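You operate a simulated robot arm through the tools that you are given. There is no shell and no other tool. Be economical: measure what you need, move in short steps, check, and stop when the job is done.

The job below is to be done with a simulated two-armed robot. You get a single attempt, and the scene is never put back.

## Task
Wipe up the spill on the top of the breakfast bar with the hand towel and put it back.

The check looks at the end state, three seconds after you hand in, the way a careful person would. Anything else that was tipped, shoved, dropped, spilled or broken makes it a failure. Flat cloth is picked up by pressing the open fingertips on it (5 to 10 N) and closing them slowly along it; thin cloth reads only 2 to 8 mm in the jaws.

## Robot
Two 7-joint arms with two-finger grippers on one trunk, on a base that drives. Base frame: it is fixed to the floor where the robot stands at the start and does not move with it; the origin is under the middle of the robot, x ahead of it, y to its left, z up; the surface under the hand at the start is at about z = 900. Readings come in mm, degrees, newtons and seconds.
The left shoulder is at the start at [92, 175, 1040], the right one opposite. With the tool pointing down near the work surface each hand reaches from about 100 to 880 mm from the robot's upright axis, wherever it stands, measured 20 degrees to its own side. Payload 2.94 kg a hand.
Tool frame (each hand has its own): the origin (TCP) lies between the finger pads and is the grasp point; the fingertips stand 30 mm ahead of it; z points along the fingers, y is the line along which they close. Largest opening 138 mm; the body of the gripper starts 109 mm behind the TCP.
Orientation is told as [roll, pitch, yaw] about the base's x, y, z axes, in that order, counted from this pose: with the fingers straight down and closing along the base's y, the tool's x points along the base's -x, its y along +y and its z along -z.

## Interface
- The arms move only by the tool send_rows. It takes "left_motion", "right_motion" or both (then of equal length, played together; a hand with none holds still); each is a list of rows, each an object of numbers (a shift or turn left out is 0, a gripper value left out holds the last): "rx", "ry", "rz": the turn, a rotation vector about the tool's x, y, z in units of 5 degrees (1.0 is 5 degrees); "tx", "ty", "tz": the shift along the tool's x, y, z in units of 20 mm (1.0 is 20 mm); "hand": the finger opening in mm, from 0 to 138. In form: [{"rx": .., "ry": .., "rz": .., "tx": .., "ty": .., "tz": .., "hand": ..}, ...]. A call has 1 to 8 rows; each row shifts and turns the commanded pose from where the row before left it, along the tool's axes as they then stand. A call with a number of a shift or a turn outside -1 to 1 is refused whole. Each row takes 0.2 s and may step no farther than 50 mm and 8.6 degrees from the row before; otherwise, or with a gripper value out of range, the whole call is refused. A pose out of reach is approached as far as the arm can. The call stops where the force on the tool passes 40 N (or 10 N more than at its start, if that is more) or the arm is blocked; 0.2 s more then pass. The fingers move at their own pace and stop on an object; they squeeze with about 33 N. The grip force told is the motor's: it shows also when the fingers shut on nothing. Time passes only in rows, and 0.2 s behind the last, so rows that do not move let the fingers close. It gives the time, the measured TCP pose, the force on the tool (base axes), the opening and the grip force at its end, in the units of the frame above (readings bear some noise), with the torque about the TCP (base axes, N m) and any sound that the robot's microphone picked up.
- Cameras (640 x 400 px; columns grow to the right, rows downward): "scene" is now at [205.2, -35.7, 1520.2]; the picture's right is [-0.56, -0.83, 0.00], its down [-0.61, 0.41, -0.68] and it looks along [0.56, -0.38, -0.73] (base axes); focal length 254 px, centre (320, 200). "left" rides on the left gripper at [71, -19, -146] in its tool frame; the picture's right is [0.26, 0.96, 0.00], its down [-0.85, 0.23, -0.48] and it looks along [-0.46, 0.13, 0.88] (tool axes); focal length 280 px, centre (320, 200). "right" rides on the right gripper at [71, 19, -146] in its tool frame; the picture's right is [-0.26, 0.96, 0.00], its down [-0.85, -0.23, -0.48] and it looks along [-0.46, -0.12, 0.88] (tool axes); focal length 280 px, centre (320, 200). There is no depth. A picture from a camera that has moved, and an enlarged one, comes with that camera's place and axes in the base frame and with its lens. The place of the scene camera against the robot may be out by one fixed shift of up to 12 mm in any direction.
- capture(camera): a new picture of that camera. The clock stands still meanwhile.
- move_column(by): slides the trunk up (or, below 0, down) by that many mm; the arms and the scene camera ride with it, the base frame stays. It gives what a move gives, with no picture.
- drive_base(legs): drives the robot by 1 to 6 legs, each [ahead, turn to the left] in mm and degrees, along the robot's own axes; the way and the turn of a leg run together, so that a leg with both is an arc; at most 1500 mm and 180 degrees a leg. The arms and the cameras ride along, it lands a little off, and it stops where it bumps. It gives what a move gives.
- pan_tilt(pan, tilt): turns the head with the scene camera to pan (to the left, within 120 degrees either way) and tilt (down, from -29 to 69), counted from straight ahead of the robot. It gives what a move gives.
- inspect(camera, box): a new picture of the part [left, top, right, bottom] of that camera's present view, enlarged. The clock stands still meanwhile.
- hand_in(): hands the job in; it is judged then, once.

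Go step by step. Nothing tells you exact positions but the pictures and the camera data: compare them with the known pose of the tool, close in by small moves and look again before you grip or let go. The budget is 120 turns and 88 pictures, counting those below and the enlarged ones. Unless the task says otherwise, let go and move clear before handing in, and close with one line.

The tools are called after "Emit:" as name(argument=value, ...) on one line, values as JSON. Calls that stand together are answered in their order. send_rows: Moves the arms, as the interface text tells. Its arguments: {"type":"object","properties":{"left_motion":{"type":"array","items":{"type":"object","properties":{"rx":{"type":"number"},"ry":{"type":"number"},"rz":{"type":"number"},"tx":{"type":"number"},"ty":{"type":"number"},"tz":{"type":"number"},"hand":{"type":"number"}}}},"right_motion":{"type":"array","items":{"type":"object","properties":{"rx":{"type":"number"},"ry":{"type":"number"},"rz":{"type":"number"},"tx":{"type":"number"},"ty":{"type":"number"},"tz":{"type":"number"},"hand":{"type":"number"}}}}},"required":[]} The other tools are called the same way: move_column (by) slides the trunk up or down; drive_base (legs) drives the base; pan_tilt (pan, tilt) turns the head that bears the scene camera; capture (camera) takes a picture; inspect (camera, box) takes an enlarged picture of a part of a camera's view; hand_in () hands the job in.

At the start:

```text
time_s: 0.0
left_tcp_pos: [510.5, 16.7, 1185.3]
left_tcp_rot: [0.0, -0.2, 0.1]
left_contact_force: [0.5, 0.8, -0.2]
left_ft_torque: [0.0, -0.05, -0.02]
left_gripper_width: 137.9
left_grip_force: 0.1
right_tcp_pos: [368.2, -352.5, 1086.8]
right_tcp_rot: [0.0, 0.0, 0.0]
right_contact_force: [0.3, -0.2, -0.5]
right_ft_torque: [0.0, 0.0, -0.01]
right_gripper_width: 138.0
right_grip_force: 0.1
trunk travel left (down, up): [-215.0, 519.0]
robot x, y, heading: [0.3, 1.0, -0.2]
head pan, tilt: [-34.1, 47.0]
```

scene: 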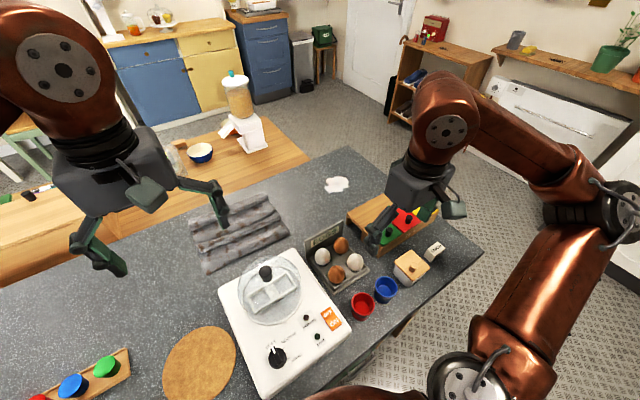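
right: 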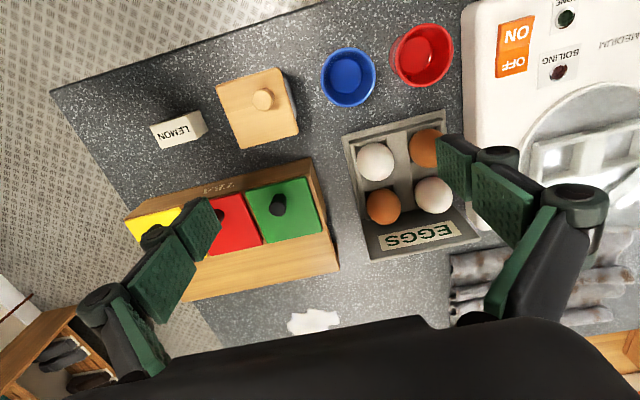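
left: 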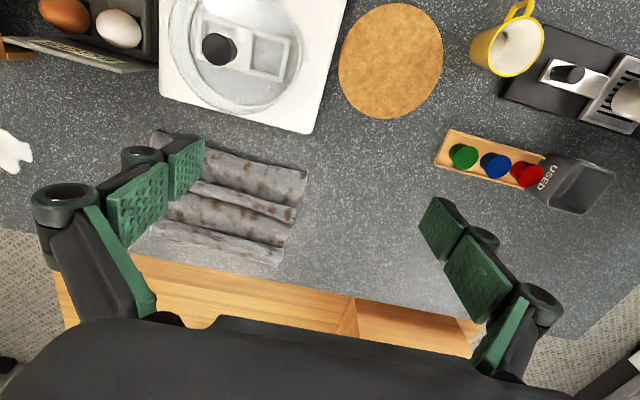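

I see a grey worktop with a white puddle at scene (337,184) and a ridged grey-brown cloth-like thing at (237,232). I'll enlarge both before deciding.

Emit:
inspect(camera="scene", box=[160, 100, 400, 290])

Emit:
inspect(camera="left", box=[0, 80, 340, 290])

Emit:
pan_tilt(pan=0, tilt=40)

Emit:
capture(camera="scene")

```text
2.11 times, centred on (280, 195) of scene
camera zoom: at [205.2, -35.7, 1520.2], right [-0.56, -0.83, 0.0], down [-0.61, 0.41, -0.68], along [0.56, -0.38, -0.73], focal length 535 px, centre (404, 210)
```

zoom: 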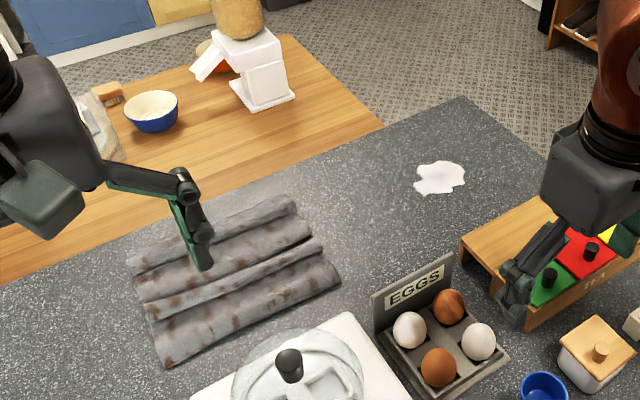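

```text
1.88 times, centred on (170, 185) of left
camera zoom: at [438.4, -4.0, 1330.9], right [-0.26, 0.96, 0.0], down [0.85, 0.23, 0.48], along [0.46, 0.13, -0.88], focal length 528 px, centre (602, 228)
```

zoom: 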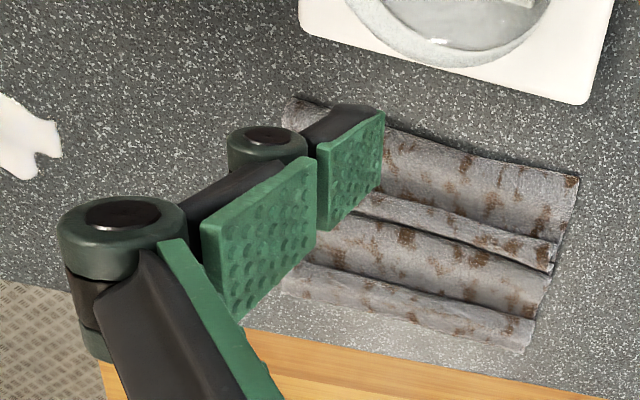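

```text
time_s: 1.0
left_tcp_pos: [509.3, 16.3, 1185.2]
left_tcp_rot: [0.1, 0.0, 0.0]
left_contact_force: [-0.4, -0.1, 0.0]
left_ft_torque: [-0.01, 0.0, 0.02]
left_gripper_width: 137.8
left_grip_force: 0.0
right_tcp_pos: [369.9, -353.4, 1087.0]
right_tcp_rot: [0.0, 0.1, 0.1]
right_contact_force: [0.1, 0.4, 0.6]
right_ft_torque: [0.0, -0.01, 0.01]
right_gripper_width: 137.9
right_grip_force: 0.0
trunk travel left (down, up): [-215.0, 519.0]
robot x, y, heading: [3.6, 1.9, -0.4]
head pan, tilt: [0.0, 40.0]
```

```text
82 pictures are left
camera scene: at [224.2, 8.9, 1530.2], right [0.0, -1.0, 0.0], down [-0.64, 0.0, -0.77], along [0.77, 0.0, -0.64], focal length 254 px, centre (320, 200)
```

scene: 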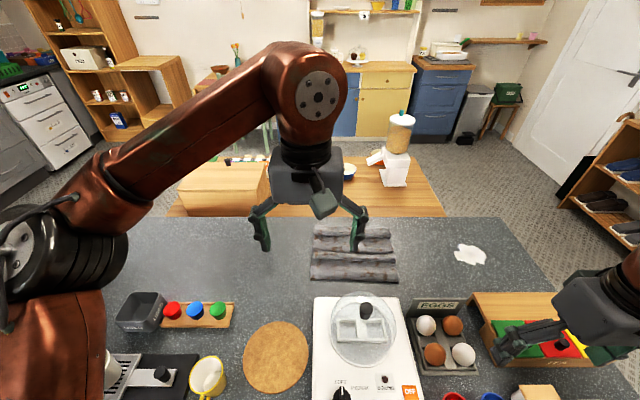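

The cloth lies at the far edge of the grey bar and the white spill is at its right. I'll look around for any other towel before choosing.

Emit:
pan_tilt(pan=70, tilt=30)

Emit:
capture(camera="scene")

Emit:
pan_tilt(pan=-70, tilt=35)

Emit:
capture(camera="scene")

Emit:
pan_tilt(pan=-15, tilt=60)

Emit:
capture(camera="scene")

```text
time_s: 2.4
left_tcp_pos: [510.2, 16.1, 1185.5]
left_tcp_rot: [0.0, 0.0, 0.0]
left_contact_force: [-1.4, 0.1, -0.4]
left_ft_torque: [-0.01, -0.03, -0.02]
left_gripper_width: 137.9
left_grip_force: 0.1
right_tcp_pos: [369.5, -353.8, 1086.7]
right_tcp_rot: [0.0, -0.1, 0.0]
right_contact_force: [0.0, -0.2, 0.7]
right_ft_torque: [0.02, 0.01, -0.01]
right_gripper_width: 138.1
right_grip_force: 0.0
trunk travel left (down, up): [-215.0, 519.0]
robot x, y, heading: [4.3, -0.3, 0.0]
head pan, tilt: [70.0, 30.0]
```

```text
81 pictures are left
camera scene: at [170.2, 94.0, 1545.6], right [0.94, -0.34, 0.0], down [-0.17, -0.47, -0.87], along [0.3, 0.81, -0.5], focal length 254 px, centre (320, 200)
```

scene: 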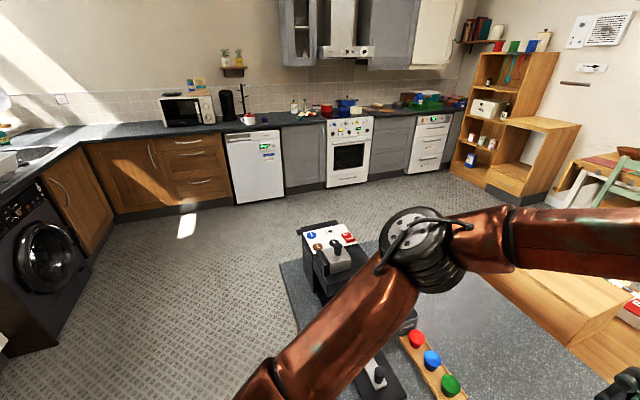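

```text
time_s: 4.6
left_tcp_pos: [510.2, 15.9, 1185.8]
left_tcp_rot: [-0.1, 0.0, 0.0]
left_contact_force: [0.7, 0.4, 0.8]
left_ft_torque: [-0.01, 0.0, 0.02]
left_gripper_width: 138.4
left_grip_force: 0.1
right_tcp_pos: [368.9, -352.6, 1086.6]
right_tcp_rot: [0.1, 0.1, 0.0]
right_contact_force: [-0.4, 0.6, 0.0]
right_ft_torque: [0.0, -0.02, 0.0]
right_gripper_width: 137.8
right_grip_force: 0.1
trunk travel left (down, up): [-215.0, 519.0]
robot x, y, heading: [0.8, 0.2, -0.0]
head pan, tilt: [-70.0, 35.0]
```

```text
80 pictures are left
camera scene: at [169.4, -73.7, 1537.8], right [-0.94, -0.34, 0.0], down [-0.2, 0.54, -0.82], along [0.28, -0.77, -0.57], focal length 254 px, centre (320, 200)
```

scene: 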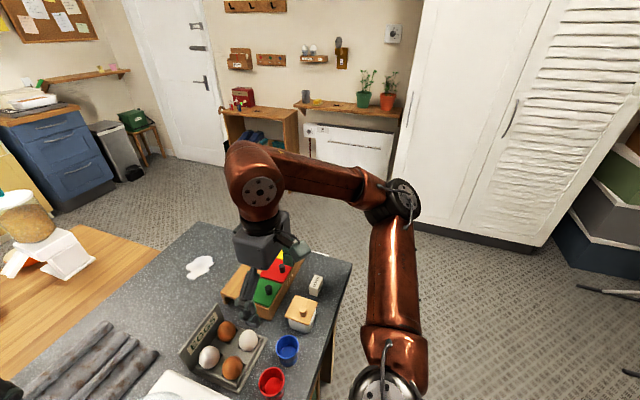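

```text
time_s: 5.9
left_tcp_pos: [510.5, 16.5, 1186.6]
left_tcp_rot: [-0.1, 0.0, 0.0]
left_contact_force: [-0.3, 0.7, 0.3]
left_ft_torque: [0.01, 0.01, -0.02]
left_gripper_width: 138.0
left_grip_force: 0.0
right_tcp_pos: [368.7, -351.6, 1086.3]
right_tcp_rot: [0.0, 0.1, 0.0]
right_contact_force: [0.1, -0.3, 0.3]
right_ft_torque: [0.01, 0.0, -0.01]
right_gripper_width: 138.1
right_grip_force: 0.0
trunk travel left (down, up): [-215.0, 519.0]
robot x, y, heading: [0.9, -3.5, -0.1]
head pan, tilt: [-15.0, 60.0]
```

```text
79 pictures are left
camera scene: at [203.6, -8.3, 1503.5], right [-0.26, -0.97, 0.0], down [-0.84, 0.22, -0.5], along [0.48, -0.13, -0.87], focal length 254 px, centre (320, 200)
```

scene: 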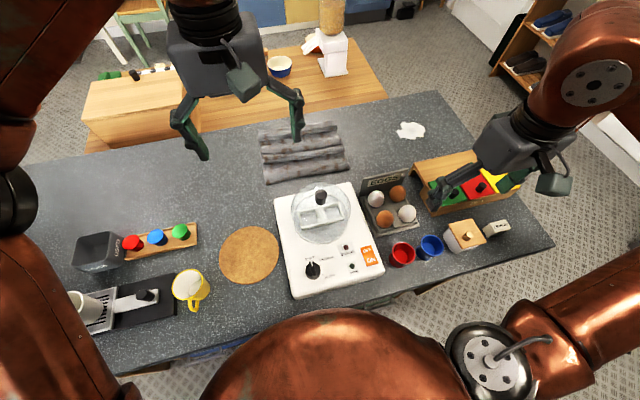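

The only cloth is the grey ridged towel, about 230×220 mm centred near (725,-94) with its ridges along y; the spill is near (711,-450). I'll move the left arm away to its side and raise the right hand, bringing it toward the towel.

Emit:
send_rows(left_motion=[{"ty": 1}, {"ty": 1}, {"ty": 1}, {"ty": 1}, {"ty": 1}, {"ty": 1}, {"ty": 1}, {"ty": 1}], right_motion=[{"tz": -1}, {"tz": -1}, {"tz": -1}, {"tz": -1}, {"tx": -1, "tz": -0.5}, {"tx": -1}, {"tx": -1}, {"tx": -1}])

Emit:
send_rows(left_motion=[{"ty": 1}, {"ty": 1}, {"ty": 1}, {"ty": 1}, {"ty": 1}, {"ty": 1}, {"tx": 1}, {"tx": 1}], right_motion=[{"tx": -1, "ty": 1}, {"tx": -1, "ty": 1}, {"tx": -1, "ty": 1}, {"tx": -1, "ty": 1}, {"tx": -1, "ty": 1}, {"tx": -1, "ty": 1}, {"tx": -1, "ty": 1}, {"tx": -1, "ty": 1}])

Emit:
send_rows(right_motion=[{"rz": -1}, {"rz": -1}, {"rz": -1}, {"rz": -1}, {"rz": -1}, {"rz": -1}, {"rz": -1}, {"rz": -1}])

Emit:
send_rows(right_motion=[{"rz": -1}, {"rz": -1}, {"rz": -1}, {"rz": -1}, {"rz": -1}, {"rz": -1}, {"rz": -1}, {"rz": -1}])

Emit:
capture(camera="scene")

Emit:
capture(camera="right")

```text
time_s: 7.7
left_tcp_pos: [509.7, 176.6, 1186.0]
left_tcp_rot: [0.0, -0.1, -0.2]
left_contact_force: [0.1, 0.4, -0.8]
left_ft_torque: [-0.01, 0.01, 0.02]
left_gripper_width: 137.9
left_grip_force: 0.0
right_tcp_pos: [458.0, -340.2, 1167.2]
right_tcp_rot: [0.0, -0.1, 0.0]
right_contact_force: [-0.4, 0.5, -0.6]
right_ft_torque: [-0.02, -0.02, 0.02]
right_gripper_width: 138.1
right_grip_force: 0.1
right hand out of reach, approached as far as the arm can: row 3, 4
trunk travel left (down, up): [-215.0, 519.0]
robot x, y, heading: [-1.4, 1.5, -0.0]
head pan, tilt: [-15.0, 60.0]
```

```text
time_s: 9.5
left_tcp_pos: [470.1, 297.7, 1185.2]
left_tcp_rot: [-0.1, 0.0, 0.1]
left_contact_force: [-0.4, 0.0, -0.9]
left_ft_torque: [-0.03, 0.01, -0.03]
left_gripper_width: 138.1
left_grip_force: 0.0
right_tcp_pos: [619.6, -179.4, 1166.3]
right_tcp_rot: [-0.1, 0.1, -0.1]
right_contact_force: [0.6, 0.7, 0.7]
right_ft_torque: [-0.06, 0.01, -0.01]
right_gripper_width: 138.1
right_grip_force: 0.0
trunk travel left (down, up): [-215.0, 519.0]
robot x, y, heading: [-0.6, -1.2, -0.1]
head pan, tilt: [-15.0, 60.0]
```

```text
time_s: 11.3
left_tcp_pos: [469.3, 297.2, 1186.8]
left_tcp_rot: [0.0, 0.0, 0.0]
left_contact_force: [-0.7, 1.1, -0.9]
left_ft_torque: [-0.02, 0.03, 0.0]
left_gripper_width: 137.9
left_grip_force: 0.0
right_tcp_pos: [583.2, -159.7, 1144.0]
right_tcp_rot: [0.0, -0.1, 39.9]
right_contact_force: [-0.4, -0.6, 0.3]
right_ft_torque: [0.0, 0.01, 0.03]
right_gripper_width: 137.8
right_grip_force: 0.0
right hand out of reach, approached as far as the arm can: row 7, 8
trunk travel left (down, up): [-215.0, 519.0]
robot x, y, heading: [-0.6, 3.2, 0.0]
head pan, tilt: [-15.0, 60.0]
```

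```text
time_s: 13.1
left_tcp_pos: [470.9, 297.6, 1185.7]
left_tcp_rot: [0.0, 0.0, 0.0]
left_contact_force: [0.0, 0.0, -0.5]
left_ft_torque: [-0.02, 0.0, -0.03]
left_gripper_width: 138.0
left_grip_force: 0.1
right_tcp_pos: [425.1, -73.4, 1075.3]
right_tcp_rot: [-0.2, -0.1, 79.8]
right_contact_force: [0.3, -0.1, -0.5]
right_ft_torque: [0.02, 0.03, -0.02]
right_gripper_width: 137.9
right_grip_force: 0.1
right hand out of reach, approached as far as the arm can: row 1, 2, 3, 4, 5, 6, 7, 8
trunk travel left (down, up): [-215.0, 519.0]
robot x, y, heading: [0.8, 0.3, -0.1]
head pan, tilt: [-15.0, 60.0]
```

```text
78 pictures are left
camera scene: at [203.5, -7.1, 1503.5], right [-0.26, -0.97, 0.0], down [-0.84, 0.22, -0.5], along [0.48, -0.13, -0.87], focal length 254 px, centre (320, 200)
```

scene: 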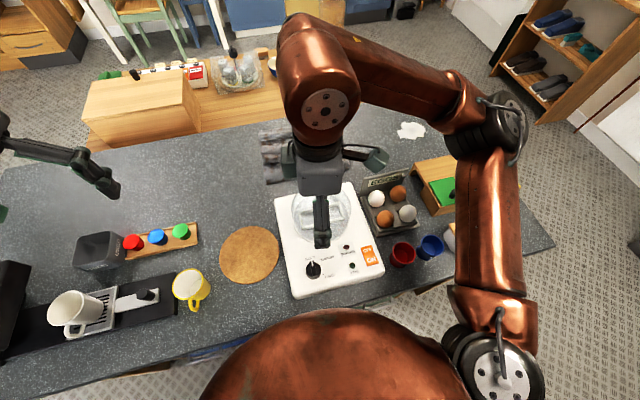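

```text
77 pictures are left
camera right: at [393.4, -139.0, 1219.8], right [-0.9, 0.43, 0.0], down [0.38, 0.79, 0.48], along [0.2, 0.43, -0.88], focal length 280 px, centre (320, 200)
```

right: 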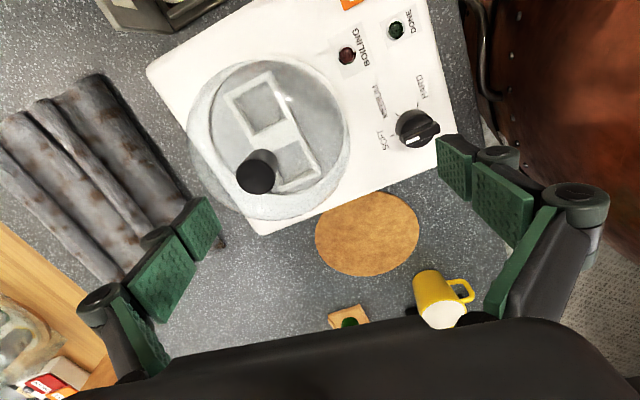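

Turning the wrist to +80° pulls the right hand back out of reach, so I'll unwind it and try the opposite turn (about -97°), rising first to clear the egg boiler.

Emit:
send_rows(right_motion=[{"tz": -1, "rz": 1}, {"tz": -1, "rz": 1}, {"tz": -1, "rz": 1}, {"tz": -1, "rz": 1}, {"rz": 1}, {"rz": 1}, {"rz": 1}, {"rz": 1}])

Emit:
send_rows(right_motion=[{"rz": 1}, {"rz": 1}, {"rz": 1}, {"rz": 1}, {"rz": 1}, {"rz": 1}, {"rz": 1}, {"rz": 1}])

Emit:
send_rows(right_motion=[{"rz": 1}, {"rz": 1}, {"rz": 1}, {"rz": 1}, {"rz": 1}, {"rz": 1}, {"rz": 1}, {"rz": 1}])

Emit:
send_rows(right_motion=[{"rz": 1}, {"rz": 1}, {"rz": 1}, {"rz": 1}, {"rz": 1}, {"rz": 1}, {"rz": 1}, {"rz": 1}])

```text
time_s: 14.9
left_tcp_pos: [470.1, 296.7, 1186.0]
left_tcp_rot: [0.0, -0.1, 0.0]
left_contact_force: [-0.4, 0.2, -0.7]
left_ft_torque: [-0.01, -0.02, -0.02]
left_gripper_width: 138.0
left_grip_force: 0.2
right_tcp_pos: [426.9, -72.9, 1153.4]
right_tcp_rot: [0.0, 0.0, 39.9]
right_contact_force: [-0.6, -0.5, -0.3]
right_ft_torque: [0.01, 0.04, -0.01]
right_gripper_width: 137.9
right_grip_force: 0.1
trunk travel left (down, up): [-215.0, 519.0]
robot x, y, heading: [3.3, 0.7, 0.2]
head pan, tilt: [-15.0, 60.0]
```

```text
time_s: 16.7
left_tcp_pos: [470.5, 297.8, 1187.2]
left_tcp_rot: [0.0, 0.0, 0.0]
left_contact_force: [0.1, -0.5, -0.3]
left_ft_torque: [-0.01, -0.04, 0.01]
left_gripper_width: 137.9
left_grip_force: 0.0
right_tcp_pos: [425.1, -73.0, 1153.2]
right_tcp_rot: [-0.1, 0.0, -0.1]
right_contact_force: [0.3, 0.7, 0.3]
right_ft_torque: [-0.04, -0.01, -0.02]
right_gripper_width: 137.9
right_grip_force: 0.0
trunk travel left (down, up): [-215.0, 519.0]
robot x, y, heading: [-3.4, -1.3, -0.2]
head pan, tilt: [-15.0, 60.0]
```

```text
time_s: 18.5
left_tcp_pos: [470.2, 296.4, 1187.2]
left_tcp_rot: [0.0, 0.0, 0.0]
left_contact_force: [0.5, 0.2, 0.5]
left_ft_torque: [0.0, 0.0, 0.02]
left_gripper_width: 138.0
left_grip_force: 0.1
right_tcp_pos: [425.7, -72.6, 1154.4]
right_tcp_rot: [0.1, 0.1, -40.2]
right_contact_force: [0.2, 0.2, 0.0]
right_ft_torque: [0.02, -0.01, 0.01]
right_gripper_width: 138.1
right_grip_force: 0.1
trunk travel left (down, up): [-215.0, 519.0]
robot x, y, heading: [1.2, -2.1, 0.2]
head pan, tilt: [-15.0, 60.0]
```

```text
time_s: 20.3
left_tcp_pos: [469.8, 296.8, 1186.6]
left_tcp_rot: [-0.1, 0.0, -0.1]
left_contact_force: [-0.2, -0.4, -0.6]
left_ft_torque: [0.02, 0.04, -0.04]
left_gripper_width: 137.8
left_grip_force: 0.0
right_tcp_pos: [425.8, -74.2, 1153.7]
right_tcp_rot: [0.0, 0.0, -80.1]
right_contact_force: [0.1, -0.4, -1.0]
right_ft_torque: [0.01, 0.04, -0.03]
right_gripper_width: 137.9
right_grip_force: 0.1
trunk travel left (down, up): [-215.0, 519.0]
robot x, y, heading: [-1.4, -2.1, -0.2]
head pan, tilt: [-15.0, 60.0]
```

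The negative turn works. I'll finish the turn to -97° and move over the towel centre.

Emit:
send_rows(right_motion=[{"rz": 1}, {"rz": 1}, {"rz": 1}, {"rz": 0.4}, {"ty": 1}, {"ty": 1}, {"ty": 1}, {"ty": 1}])

Emit:
send_rows(right_motion=[{"ty": 1}, {"ty": 1}, {"ty": 1}, {"ty": 1}, {"ty": 1}, {"ty": 1}, {"ty": 1}, {"ty": 1}])

Emit:
capture(camera="right")

Emit:
capture(camera="scene")

```text
time_s: 22.1
left_tcp_pos: [471.5, 297.0, 1186.3]
left_tcp_rot: [0.0, -0.1, -0.1]
left_contact_force: [0.8, -0.1, -0.1]
left_ft_torque: [-0.01, 0.03, 0.0]
left_gripper_width: 138.0
left_grip_force: 0.0
right_tcp_pos: [506.1, -83.2, 1153.8]
right_tcp_rot: [0.0, -0.1, -97.0]
right_contact_force: [-0.2, -0.9, 0.4]
right_ft_torque: [-0.02, 0.02, 0.0]
right_gripper_width: 137.9
right_grip_force: 0.0
trunk travel left (down, up): [-215.0, 519.0]
robot x, y, heading: [2.3, -3.6, 0.0]
head pan, tilt: [-15.0, 60.0]
```

```text
time_s: 23.9
left_tcp_pos: [469.9, 296.3, 1186.4]
left_tcp_rot: [0.0, 0.0, 0.2]
left_contact_force: [-0.5, -0.2, -0.4]
left_ft_torque: [-0.03, 0.01, -0.02]
left_gripper_width: 137.9
left_grip_force: 0.0
right_tcp_pos: [665.0, -101.9, 1154.4]
right_tcp_rot: [-0.1, -0.2, -97.0]
right_contact_force: [0.3, 0.7, 0.7]
right_ft_torque: [-0.01, 0.06, -0.03]
right_gripper_width: 138.2
right_grip_force: 0.0
trunk travel left (down, up): [-215.0, 519.0]
robot x, y, heading: [0.9, 1.1, -0.0]
head pan, tilt: [-15.0, 60.0]
```

```text
76 pictures are left
camera right: at [692.5, -33.1, 1299.2], right [0.93, -0.38, 0.0], down [-0.33, -0.81, 0.48], along [-0.18, -0.44, -0.88], focal length 280 px, centre (320, 200)
```

right: 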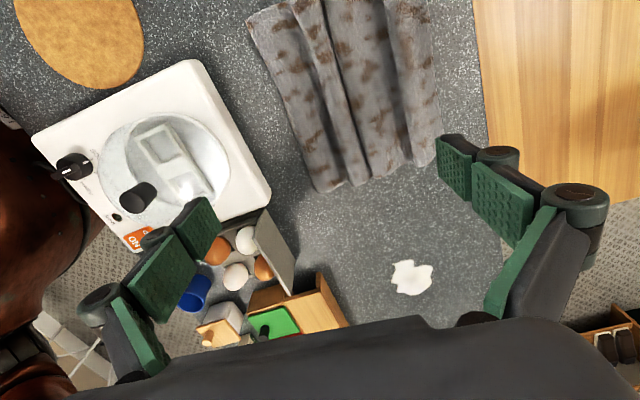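

```text
75 pictures are left
camera scene: at [204.2, -7.0, 1503.4], right [-0.26, -0.97, 0.0], down [-0.84, 0.22, -0.5], along [0.48, -0.13, -0.87], focal length 254 px, centre (320, 200)
```

scene: 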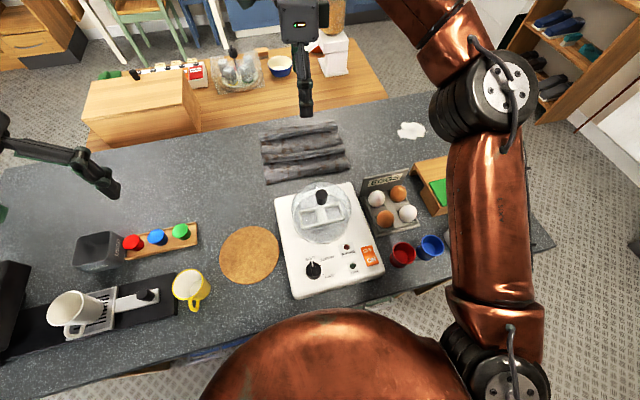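

The wrist camera shows the towel clearly: x about 618–805, y about -225 to 30, ridges running nearly along y. I'll enlarge it to pick a ridge.

Emit:
inspect(camera="right", box=[220, 0, 500, 200])

```text
2.00 times, centred on (360, 100) of right
camera zoom: at [692.5, -33.1, 1299.2], right [0.93, -0.38, 0.0], down [-0.33, -0.81, 0.48], along [-0.18, -0.44, -0.88], focal length 561 px, centre (240, 400)
```

zoom: 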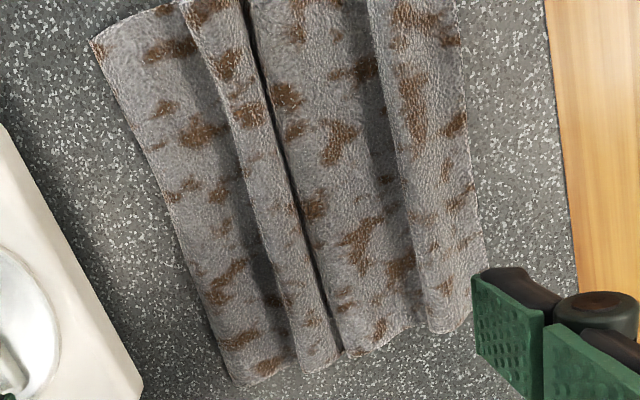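

The middle ridge/groove lies at about x=706 at y=-90. I'll set the opening to 85 mm and come down over it to just above the cloth.

Emit:
send_rows(right_motion=[{"ty": 1, "tx": 0.3, "hand": 85}, {"ty": 1, "tx": 0.3}, {"tz": 1}, {"tz": 1}, {"tz": 1}, {"tz": 1}, {"tz": 1}, {"tz": 1}])

Emit:
send_rows(right_motion=[{"tz": 1}, {"tz": 1}, {"tz": 0.8}, {}])

Emit:
capture(camera="right")

```text
time_s: 25.7
left_tcp_pos: [470.1, 295.9, 1186.7]
left_tcp_rot: [0.1, 0.0, 0.0]
left_contact_force: [-0.1, 1.0, 0.2]
left_ft_torque: [-0.01, 0.0, -0.05]
left_gripper_width: 138.1
left_grip_force: 0.1
right_tcp_pos: [705.7, -96.5, 1033.3]
right_tcp_rot: [0.0, 0.0, -97.0]
right_contact_force: [0.1, -0.7, -0.4]
right_ft_torque: [0.0, 0.0, 0.02]
right_gripper_width: 85.2
right_grip_force: 0.0
trunk travel left (down, up): [-215.0, 519.0]
robot x, y, heading: [-4.1, 0.0, -0.0]
head pan, tilt: [-15.0, 60.0]
```

```text
time_s: 26.7
left_tcp_pos: [470.5, 296.2, 1186.4]
left_tcp_rot: [0.0, 0.0, 0.0]
left_contact_force: [0.5, -0.4, -0.2]
left_ft_torque: [-0.02, 0.03, 0.0]
left_gripper_width: 137.7
left_grip_force: 0.1
right_tcp_pos: [705.2, -95.6, 979.4]
right_tcp_rot: [0.1, 0.0, -97.1]
right_contact_force: [0.8, -0.9, 0.2]
right_ft_torque: [-0.02, -0.04, 0.0]
right_gripper_width: 85.1
right_grip_force: 0.1
trunk travel left (down, up): [-215.0, 519.0]
robot x, y, heading: [0.4, -0.8, -0.1]
head pan, tilt: [-15.0, 60.0]
```

```text
73 pictures are left
camera right: at [732.0, -26.9, 1124.1], right [0.93, -0.38, 0.0], down [-0.33, -0.81, 0.48], along [-0.18, -0.44, -0.88], focal length 280 px, centre (320, 200)
```

right: 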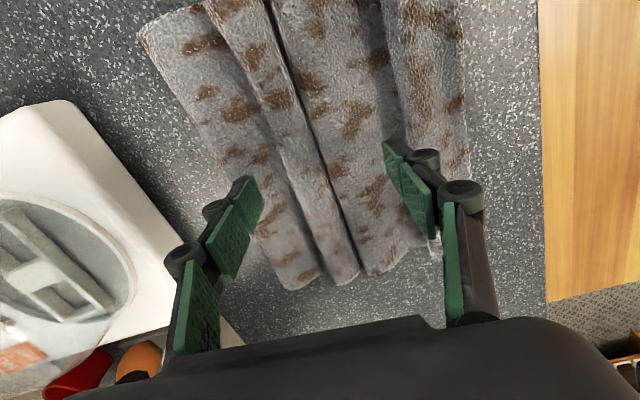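

The fingers straddle the middle ridges as wished. I'll go down in small steps until light contact.

Emit:
send_rows(right_motion=[{"tz": 1}, {"tz": 0.5}, {}])

Emit:
send_rows(right_motion=[{"tz": 0.3}, {}])

Emit:
send_rows(right_motion=[{"tz": 0.25}, {}])

```text
time_s: 27.5
left_tcp_pos: [471.1, 297.3, 1186.4]
left_tcp_rot: [0.0, -0.1, 0.1]
left_contact_force: [0.9, -0.3, 0.1]
left_ft_torque: [-0.06, -0.01, -0.02]
left_gripper_width: 138.0
left_grip_force: 0.1
right_tcp_pos: [704.7, -96.6, 949.0]
right_tcp_rot: [0.0, 0.0, -97.1]
right_contact_force: [-0.6, -1.0, -0.1]
right_ft_torque: [-0.02, 0.02, 0.03]
right_gripper_width: 84.9
right_grip_force: 0.1
trunk travel left (down, up): [-215.0, 519.0]
robot x, y, heading: [2.9, 1.1, 0.1]
head pan, tilt: [-15.0, 60.0]
```

```text
time_s: 28.1
left_tcp_pos: [469.8, 297.3, 1186.6]
left_tcp_rot: [0.0, 0.0, 0.0]
left_contact_force: [0.4, -0.3, 0.1]
left_ft_torque: [0.02, -0.03, 0.01]
left_gripper_width: 138.1
left_grip_force: 0.1
right_tcp_pos: [705.3, -95.7, 943.2]
right_tcp_rot: [0.0, 0.0, -96.9]
right_contact_force: [0.2, -0.5, -1.4]
right_ft_torque: [0.0, 0.01, 0.0]
right_gripper_width: 85.0
right_grip_force: 0.1
trunk travel left (down, up): [-215.0, 519.0]
robot x, y, heading: [0.3, -2.4, 0.0]
head pan, tilt: [-15.0, 60.0]
```

```text
time_s: 28.7
left_tcp_pos: [471.1, 296.1, 1185.2]
left_tcp_rot: [0.0, 0.1, 0.0]
left_contact_force: [0.8, -0.2, -0.8]
left_ft_torque: [-0.02, 0.03, -0.02]
left_gripper_width: 138.1
left_grip_force: 0.0
right_tcp_pos: [705.6, -95.6, 936.7]
right_tcp_rot: [0.1, 0.0, -97.0]
right_contact_force: [-1.0, -0.6, -0.7]
right_ft_torque: [0.02, -0.01, 0.0]
right_gripper_width: 85.0
right_grip_force: 0.1
trunk travel left (down, up): [-215.0, 519.0]
robot x, y, heading: [0.2, 2.1, 0.2]
head pan, tilt: [-15.0, 60.0]
```

Emit:
send_rows(right_motion=[{"tz": 0.15}, {}])

Emit:
send_rows(right_motion=[{"tz": 0.1}, {}])

```text
time_s: 29.3
left_tcp_pos: [469.9, 296.6, 1187.8]
left_tcp_rot: [0.0, 0.1, -0.1]
left_contact_force: [0.4, 0.5, 0.2]
left_ft_torque: [0.0, 0.0, 0.0]
left_gripper_width: 138.0
left_grip_force: 0.0
right_tcp_pos: [707.1, -95.6, 934.2]
right_tcp_rot: [0.0, 0.0, -97.1]
right_contact_force: [0.6, 0.5, 0.2]
right_ft_torque: [0.01, -0.01, 0.0]
right_gripper_width: 85.1
right_grip_force: 0.1
trunk travel left (down, up): [-215.0, 519.0]
robot x, y, heading: [-1.3, -0.8, -0.1]
head pan, tilt: [-15.0, 60.0]
```

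```text
time_s: 29.9
left_tcp_pos: [470.5, 296.8, 1186.8]
left_tcp_rot: [0.1, 0.0, 0.0]
left_contact_force: [0.1, -1.1, -0.1]
left_ft_torque: [0.02, 0.0, 0.0]
left_gripper_width: 137.9
left_grip_force: 0.0
right_tcp_pos: [705.4, -95.9, 932.2]
right_tcp_rot: [0.0, 0.0, -97.0]
right_contact_force: [0.4, -0.9, -0.3]
right_ft_torque: [-0.01, 0.0, -0.02]
right_gripper_width: 85.3
right_grip_force: 0.1
trunk travel left (down, up): [-215.0, 519.0]
robot x, y, heading: [1.1, -3.3, 0.1]
head pan, tilt: [-15.0, 60.0]
```

No contact yet at TCP z 932, so I'll keep lowering in 2–3 mm steps.

Emit:
send_rows(right_motion=[{"tz": 0.1}, {}])

Emit:
send_rows(right_motion=[{"tz": 0.1}, {}])

Emit:
send_rows(right_motion=[{"tz": 0.1}, {}])

```text
time_s: 30.5
left_tcp_pos: [470.1, 296.2, 1187.4]
left_tcp_rot: [0.0, 0.0, 0.0]
left_contact_force: [0.4, -0.9, -0.1]
left_ft_torque: [-0.03, 0.03, 0.01]
left_gripper_width: 137.9
left_grip_force: 0.0
right_tcp_pos: [705.6, -95.1, 930.4]
right_tcp_rot: [0.0, -0.1, -96.8]
right_contact_force: [-0.7, -1.3, 3.1]
right_ft_torque: [-0.01, -0.08, -0.05]
right_gripper_width: 85.5
right_grip_force: 0.5
trunk travel left (down, up): [-215.0, 519.0]
robot x, y, heading: [-2.3, 0.9, 0.1]
head pan, tilt: [-15.0, 60.0]
```

```text
time_s: 31.1
left_tcp_pos: [470.5, 296.1, 1187.6]
left_tcp_rot: [0.0, -0.1, 0.0]
left_contact_force: [0.5, -0.3, -0.2]
left_ft_torque: [-0.01, 0.0, 0.03]
left_gripper_width: 138.1
left_grip_force: 0.1
right_tcp_pos: [703.3, -95.7, 929.0]
right_tcp_rot: [0.0, 0.0, -96.9]
right_contact_force: [-0.4, -0.9, 7.7]
right_ft_torque: [-0.05, -0.16, 0.0]
right_gripper_width: 86.8
right_grip_force: 1.0
trunk travel left (down, up): [-215.0, 519.0]
robot x, y, heading: [0.0, -0.7, -0.0]
head pan, tilt: [-15.0, 60.0]
```

```text
time_s: 31.7
left_tcp_pos: [468.8, 297.0, 1187.4]
left_tcp_rot: [0.0, -0.1, 0.0]
left_contact_force: [0.5, -0.1, -0.6]
left_ft_torque: [0.01, 0.02, 0.0]
left_gripper_width: 138.0
left_grip_force: 0.1
right_tcp_pos: [704.8, -94.4, 927.3]
right_tcp_rot: [0.1, 0.0, -97.0]
right_contact_force: [-0.9, -0.4, 18.2]
right_ft_torque: [0.02, 0.31, -0.01]
right_gripper_width: 88.2
right_grip_force: 6.6
trunk travel left (down, up): [-215.0, 519.0]
robot x, y, heading: [-0.9, 0.3, -0.1]
head pan, tilt: [-15.0, 60.0]
```

18 N is too much, so I'll ease up about 2 mm and then close slowly.

Emit:
send_rows(right_motion=[{"tz": -0.09}, {}])

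Emit:
send_rows(right_motion=[{"hand": 78}, {"hand": 70}, {"hand": 62}, {"hand": 54}, {"hand": 46}])

Emit:
capture(camera="right")

```text
time_s: 32.3
left_tcp_pos: [468.9, 297.4, 1186.7]
left_tcp_rot: [0.0, -0.1, 0.0]
left_contact_force: [-0.2, 0.3, -0.4]
left_ft_torque: [-0.01, 0.0, 0.03]
left_gripper_width: 138.1
left_grip_force: 0.1
right_tcp_pos: [706.4, -94.4, 928.4]
right_tcp_rot: [0.0, -0.1, -97.1]
right_contact_force: [-0.1, 3.6, 9.4]
right_ft_torque: [0.1, 0.14, 0.0]
right_gripper_width: 87.2
right_grip_force: 2.9
trunk travel left (down, up): [-215.0, 519.0]
robot x, y, heading: [0.5, -2.1, -0.2]
head pan, tilt: [-15.0, 60.0]
```

```text
time_s: 33.5
left_tcp_pos: [468.6, 297.9, 1187.1]
left_tcp_rot: [0.1, -0.1, 0.1]
left_contact_force: [0.1, 0.1, 0.3]
left_ft_torque: [0.02, -0.02, -0.02]
left_gripper_width: 138.1
left_grip_force: 0.0
right_tcp_pos: [703.7, -93.8, 930.5]
right_tcp_rot: [0.1, 0.0, -97.0]
right_contact_force: [-1.0, 1.5, 21.8]
right_ft_torque: [0.02, 0.18, -0.01]
right_gripper_width: 51.5
right_grip_force: 4.3
trunk travel left (down, up): [-215.0, 519.0]
robot x, y, heading: [0.2, 1.3, 0.1]
head pan, tilt: [-15.0, 60.0]
```

```text
72 pictures are left
camera right: at [730.6, -26.2, 1075.1], right [0.93, -0.38, 0.0], down [-0.33, -0.81, 0.47], along [-0.18, -0.44, -0.88], focal length 280 px, centre (320, 200)
```

right: 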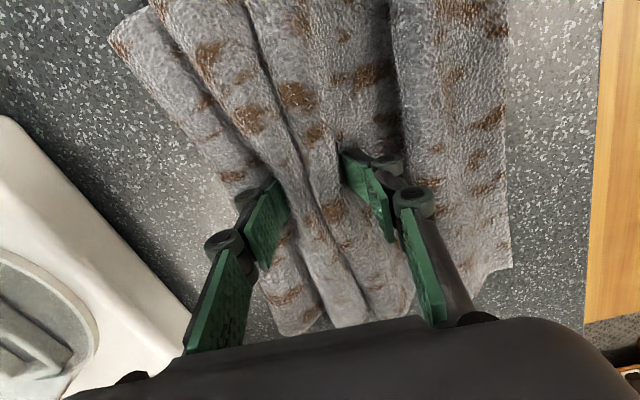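

The cloth is gathering between the fingers; force rose to 22 N, so I'll ease up a bit as I close the rest.

Emit:
send_rows(right_motion=[{"tz": -0.06, "hand": 42}, {"hand": 36}, {"hand": 30}, {"hand": 24}, {"hand": 18}])

Emit:
send_rows(right_motion=[{"hand": 12}, {"hand": 6}, {"hand": 0}, {"hand": 0}, {"hand": 0}])

Emit:
capture(camera="right")

```text
time_s: 34.7
left_tcp_pos: [469.0, 296.2, 1186.9]
left_tcp_rot: [0.0, -0.1, 0.0]
left_contact_force: [-0.2, -0.3, -0.1]
left_ft_torque: [-0.02, -0.01, 0.01]
left_gripper_width: 137.8
left_grip_force: 0.1
right_tcp_pos: [704.4, -95.9, 931.1]
right_tcp_rot: [0.3, 0.0, -97.0]
right_contact_force: [-1.7, -1.5, 23.3]
right_ft_torque: [-0.03, 0.01, 0.03]
right_gripper_width: 18.8
right_grip_force: 0.1
trunk travel left (down, up): [-215.0, 519.0]
robot x, y, heading: [1.4, -1.7, -0.0]
head pan, tilt: [-15.0, 60.0]
```

```text
time_s: 35.9
left_tcp_pos: [468.3, 295.9, 1187.2]
left_tcp_rot: [-0.1, 0.0, 0.0]
left_contact_force: [0.8, 0.5, -0.5]
left_ft_torque: [0.01, 0.01, 0.02]
left_gripper_width: 138.1
left_grip_force: 0.0
right_tcp_pos: [703.7, -94.3, 931.5]
right_tcp_rot: [0.1, 0.0, -97.1]
right_contact_force: [-3.1, -1.2, 23.7]
right_ft_torque: [0.01, 0.07, 0.01]
right_gripper_width: 12.0
right_grip_force: 33.0
trunk travel left (down, up): [-215.0, 519.0]
robot x, y, heading: [0.5, -0.7, 0.1]
head pan, tilt: [-15.0, 60.0]
```

```text
71 pictures are left
camera right: at [730.3, -26.5, 1076.5], right [0.93, -0.38, 0.0], down [-0.33, -0.81, 0.48], along [-0.18, -0.44, -0.88], focal length 280 px, centre (320, 200)
```

right: 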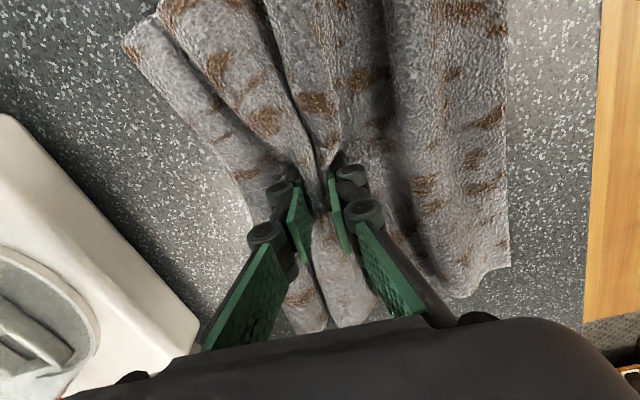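

Gripped with 12 mm of bunched cloth at 33 N. I'll lift and check.

Emit:
send_rows(right_motion=[{"tz": -0.5}, {"tz": -0.8}, {"tz": -1}, {"tz": -1}, {"tz": -1}, {"tz": -1}, {"tz": -1}, {}])

Emit:
capture(camera="right")

Emit:
capture(camera="scene")

```text
time_s: 37.7
left_tcp_pos: [469.8, 297.7, 1186.4]
left_tcp_rot: [-0.1, 0.0, 0.0]
left_contact_force: [0.2, 0.9, 0.5]
left_ft_torque: [-0.03, 0.01, -0.01]
left_gripper_width: 138.0
left_grip_force: 0.0
right_tcp_pos: [705.9, -95.4, 1054.3]
right_tcp_rot: [-0.1, 0.0, -97.0]
right_contact_force: [0.1, -0.1, -0.9]
right_ft_torque: [-0.01, -0.03, 0.01]
right_gripper_width: 11.8
right_grip_force: 33.0
trunk travel left (down, up): [-215.0, 519.0]
robot x, y, heading: [-0.5, 1.9, 0.0]
head pan, tilt: [-15.0, 60.0]
```

```text
70 pictures are left
camera right: at [732.7, -26.9, 1200.3], right [0.93, -0.38, 0.0], down [-0.33, -0.81, 0.48], along [-0.18, -0.44, -0.88], focal length 280 px, centre (320, 200)
```

right: 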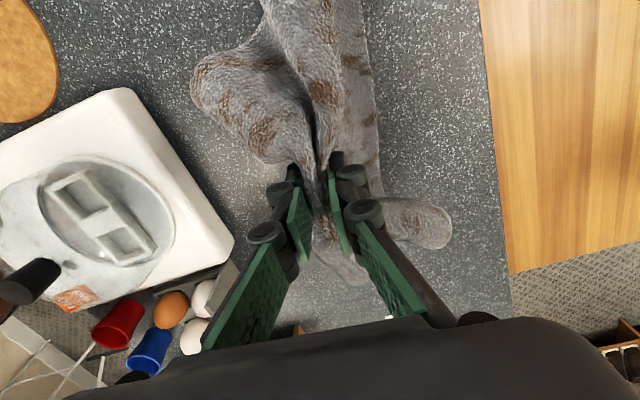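

```text
69 pictures are left
camera scene: at [204.1, -7.5, 1503.4], right [-0.26, -0.97, 0.0], down [-0.84, 0.22, -0.5], along [0.48, -0.13, -0.87], focal length 254 px, centre (320, 200)
```

scene: 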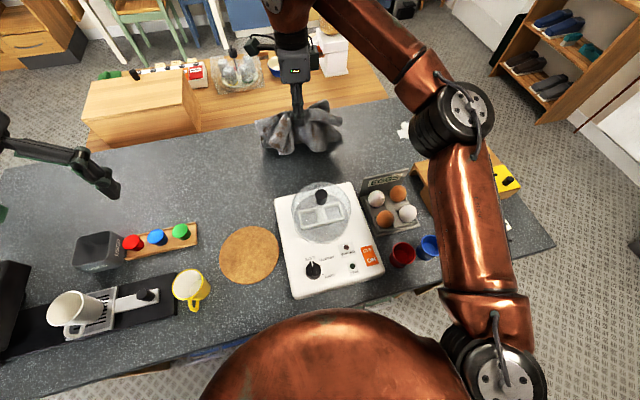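

The towel hangs from the hand. I'll lift a little more and carry it toward the spill at about (711,-450).

Emit:
send_rows(right_motion=[{"tz": -1}, {"tz": -1}, {"tx": -1, "ty": 0.14}, {"tx": -1, "ty": 0.14}, {"tx": -1, "ty": 0.14}, {"tx": -1, "ty": 0.14}, {"tx": -1, "ty": 0.14}, {"tx": -1, "ty": 0.14}])

Emit:
send_rows(right_motion=[{"tx": -1, "ty": 0.14}, {"tx": -1, "ty": 0.14}, {"tx": -1, "ty": 0.14}, {"tx": -1, "ty": 0.14}, {"tx": -1, "ty": 0.14}, {"tx": -1, "ty": 0.14}])

Emit:
capture(camera="right")

Emit:
capture(camera="scene")

```text
time_s: 39.5
left_tcp_pos: [470.6, 296.0, 1185.8]
left_tcp_rot: [0.1, 0.0, 0.0]
left_contact_force: [-0.1, -0.2, -0.5]
left_ft_torque: [0.04, 0.04, 0.02]
left_gripper_width: 138.1
left_grip_force: 0.1
right_tcp_pos: [707.5, -218.3, 1094.4]
right_tcp_rot: [0.0, 0.0, -97.0]
right_contact_force: [-0.3, -0.5, -0.9]
right_ft_torque: [0.03, -0.05, 0.03]
right_gripper_width: 11.9
right_grip_force: 32.9
trunk travel left (down, up): [-215.0, 519.0]
robot x, y, heading: [0.4, -1.6, 0.2]
head pan, tilt: [-15.0, 60.0]
```

```text
time_s: 40.9
left_tcp_pos: [470.0, 295.8, 1186.8]
left_tcp_rot: [0.1, 0.1, 0.0]
left_contact_force: [0.1, 0.1, 0.7]
left_ft_torque: [-0.04, 0.03, -0.01]
left_gripper_width: 137.9
left_grip_force: 0.1
right_tcp_pos: [709.9, -338.8, 1093.8]
right_tcp_rot: [-0.1, 0.0, -97.0]
right_contact_force: [0.4, -1.0, 0.5]
right_ft_torque: [-0.02, -0.05, -0.03]
right_gripper_width: 11.9
right_grip_force: 32.7
trunk travel left (down, up): [-215.0, 519.0]
robot x, y, heading: [0.9, 1.0, -0.2]
head pan, tilt: [-15.0, 60.0]
```

```text
68 pictures are left
camera right: at [736.8, -269.9, 1239.8], right [0.93, -0.38, 0.0], down [-0.33, -0.81, 0.48], along [-0.18, -0.44, -0.88], focal length 280 px, centre (320, 200)
```

right: 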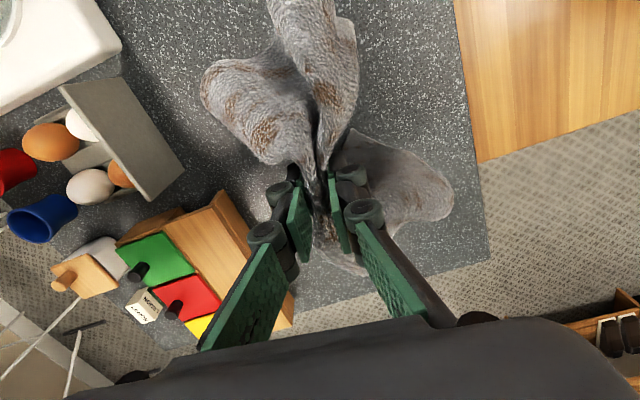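

```text
67 pictures are left
camera scene: at [203.5, -8.3, 1503.5], right [-0.26, -0.97, 0.0], down [-0.84, 0.22, -0.5], along [0.48, -0.13, -0.87], focal length 254 px, centre (320, 200)
```

scene: 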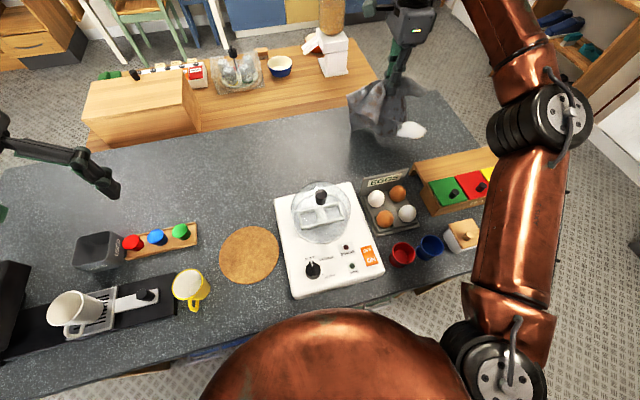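

The towel is nearing the spill; the riser with the coloured drawers has its back at x≈570, so there's room. I'll go on to the spill and hang above it.

Emit:
send_rows(right_motion=[{"tx": -1, "ty": 0.14}, {"tx": -1, "ty": 0.14}, {"tx": -1, "ty": 0.14}, {"tx": -1, "ty": 0.14}, {"tx": -1, "ty": 0.14}, {"tx": -0.6, "ty": 0.3}, {}])

Emit:
capture(camera="scene")

Emit:
capture(camera="right")

```text
time_s: 42.5
left_tcp_pos: [469.8, 296.5, 1187.8]
left_tcp_rot: [0.0, 0.0, 0.0]
left_contact_force: [-0.1, -0.6, -0.2]
left_ft_torque: [0.01, -0.03, -0.02]
left_gripper_width: 137.8
left_grip_force: 0.1
right_tcp_pos: [716.0, -452.6, 1095.5]
right_tcp_rot: [0.0, 0.1, -97.0]
right_contact_force: [-0.2, 0.4, -0.9]
right_ft_torque: [-0.04, -0.04, 0.01]
right_gripper_width: 11.6
right_grip_force: 32.9
trunk travel left (down, up): [-215.0, 519.0]
robot x, y, heading: [-0.1, -0.5, 0.2]
head pan, tilt: [-15.0, 60.0]
```

```text
66 pictures are left
camera scene: at [203.5, -7.9, 1503.5], right [-0.26, -0.97, 0.0], down [-0.84, 0.22, -0.5], along [0.48, -0.13, -0.87], focal length 254 px, centre (320, 200)
```

scene: 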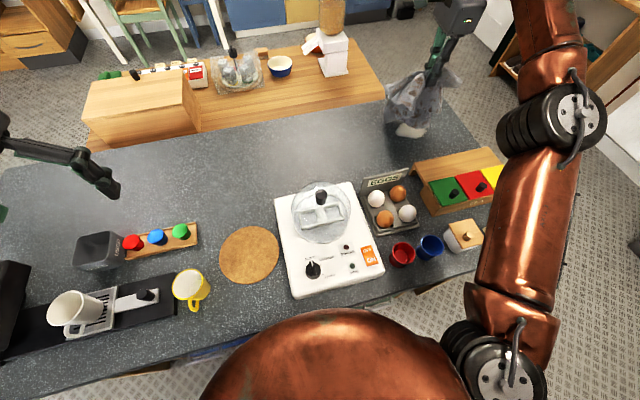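

```text
65 pictures are left
camera right: at [743.1, -383.4, 1240.5], right [0.93, -0.38, 0.0], down [-0.33, -0.81, 0.48], along [-0.18, -0.44, -0.88], focal length 280 px, centre (320, 200)
```

right: 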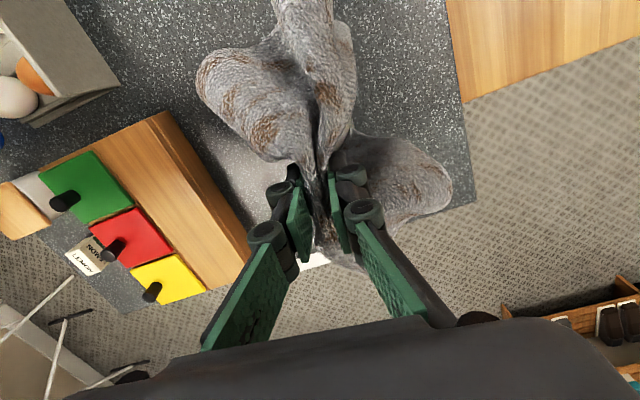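

I'm above the spill with room from the riser. I'll lower the towel onto it.

Emit:
send_rows(right_motion=[{"tz": 1}, {"tz": 1}, {"tz": 1}, {"tz": 1}, {"tz": 1}, {"tz": 1}, {"tz": 1}, {}])

Emit:
capture(camera="right")

Emit:
inspect(camera="scene", box=[330, 60, 530, 220])

```text
time_s: 44.3
left_tcp_pos: [468.7, 296.8, 1185.2]
left_tcp_rot: [0.1, 0.0, 0.0]
left_contact_force: [0.2, 0.0, -0.1]
left_ft_torque: [0.0, -0.03, 0.0]
left_gripper_width: 138.1
left_grip_force: 0.0
right_tcp_pos: [714.5, -451.3, 955.4]
right_tcp_rot: [0.1, -0.1, -97.1]
right_contact_force: [-0.4, 0.4, 0.5]
right_ft_torque: [0.01, -0.06, 0.01]
right_gripper_width: 11.5
right_grip_force: 33.0
trunk travel left (down, up): [-215.0, 519.0]
robot x, y, heading: [1.5, 2.4, -0.2]
head pan, tilt: [-15.0, 60.0]
```

```text
64 pictures are left
camera right: at [742.8, -383.4, 1100.8], right [0.93, -0.38, 0.0], down [-0.33, -0.81, 0.48], along [-0.18, -0.44, -0.88], focal length 280 px, centre (320, 200)
```

right: 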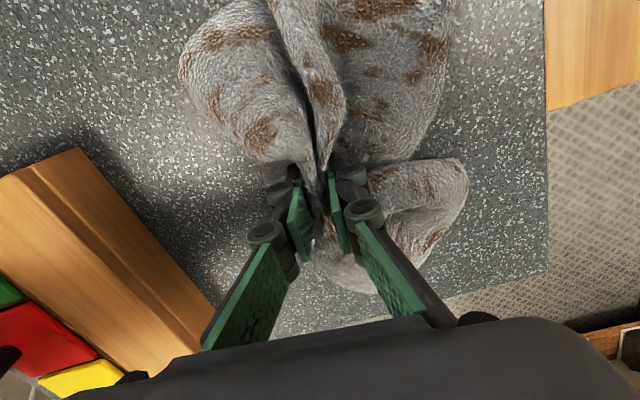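

```text
2.50 times, centred on (430, 140) of scene
camera zoom: at [203.3, -7.6, 1503.6], right [-0.26, -0.97, 0.0], down [-0.84, 0.22, -0.5], along [0.48, -0.13, -0.87], focal length 636 px, centre (45, 350)
```

zoom: 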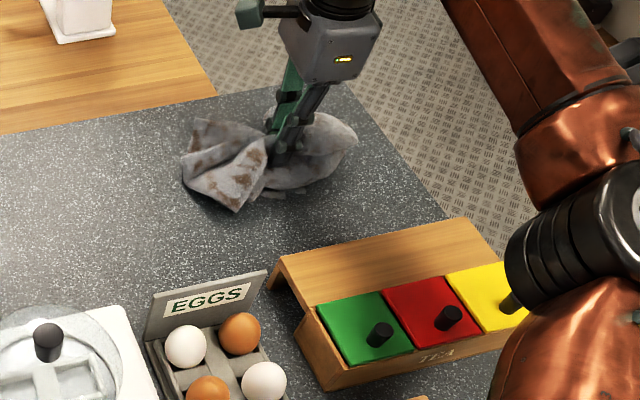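

The towel covers the spill. I'll press down to light force.

Emit:
send_rows(right_motion=[{"tz": 0.5}, {"tz": 0.3}, {}])

Emit:
send_rows(right_motion=[{"tz": 0.2}, {}])

```text
time_s: 45.1
left_tcp_pos: [469.4, 296.9, 1186.2]
left_tcp_rot: [-0.1, 0.1, 0.0]
left_contact_force: [0.2, -0.3, 0.0]
left_ft_torque: [0.01, 0.0, 0.0]
left_gripper_width: 138.2
left_grip_force: 0.0
right_tcp_pos: [716.3, -452.0, 940.7]
right_tcp_rot: [0.1, 0.0, -96.9]
right_contact_force: [-0.3, -0.1, 2.4]
right_ft_torque: [-0.01, -0.01, 0.01]
right_gripper_width: 11.5
right_grip_force: 33.2
trunk travel left (down, up): [-215.0, 519.0]
robot x, y, heading: [-3.1, -2.2, 0.2]
head pan, tilt: [-15.0, 60.0]
```

```text
time_s: 45.7
left_tcp_pos: [469.6, 296.8, 1186.7]
left_tcp_rot: [0.0, -0.1, 0.0]
left_contact_force: [-0.2, 0.6, -0.9]
left_ft_torque: [0.0, -0.02, 0.0]
left_gripper_width: 137.9
left_grip_force: 0.0
right_tcp_pos: [715.5, -451.6, 937.5]
right_tcp_rot: [0.1, 0.0, -97.0]
right_contact_force: [0.6, -0.4, 8.1]
right_ft_torque: [-0.08, -0.13, -0.01]
right_gripper_width: 11.6
right_grip_force: 33.3
trunk travel left (down, up): [-215.0, 519.0]
robot x, y, heading: [0.5, 0.7, 0.0]
head pan, tilt: [-15.0, 60.0]
```

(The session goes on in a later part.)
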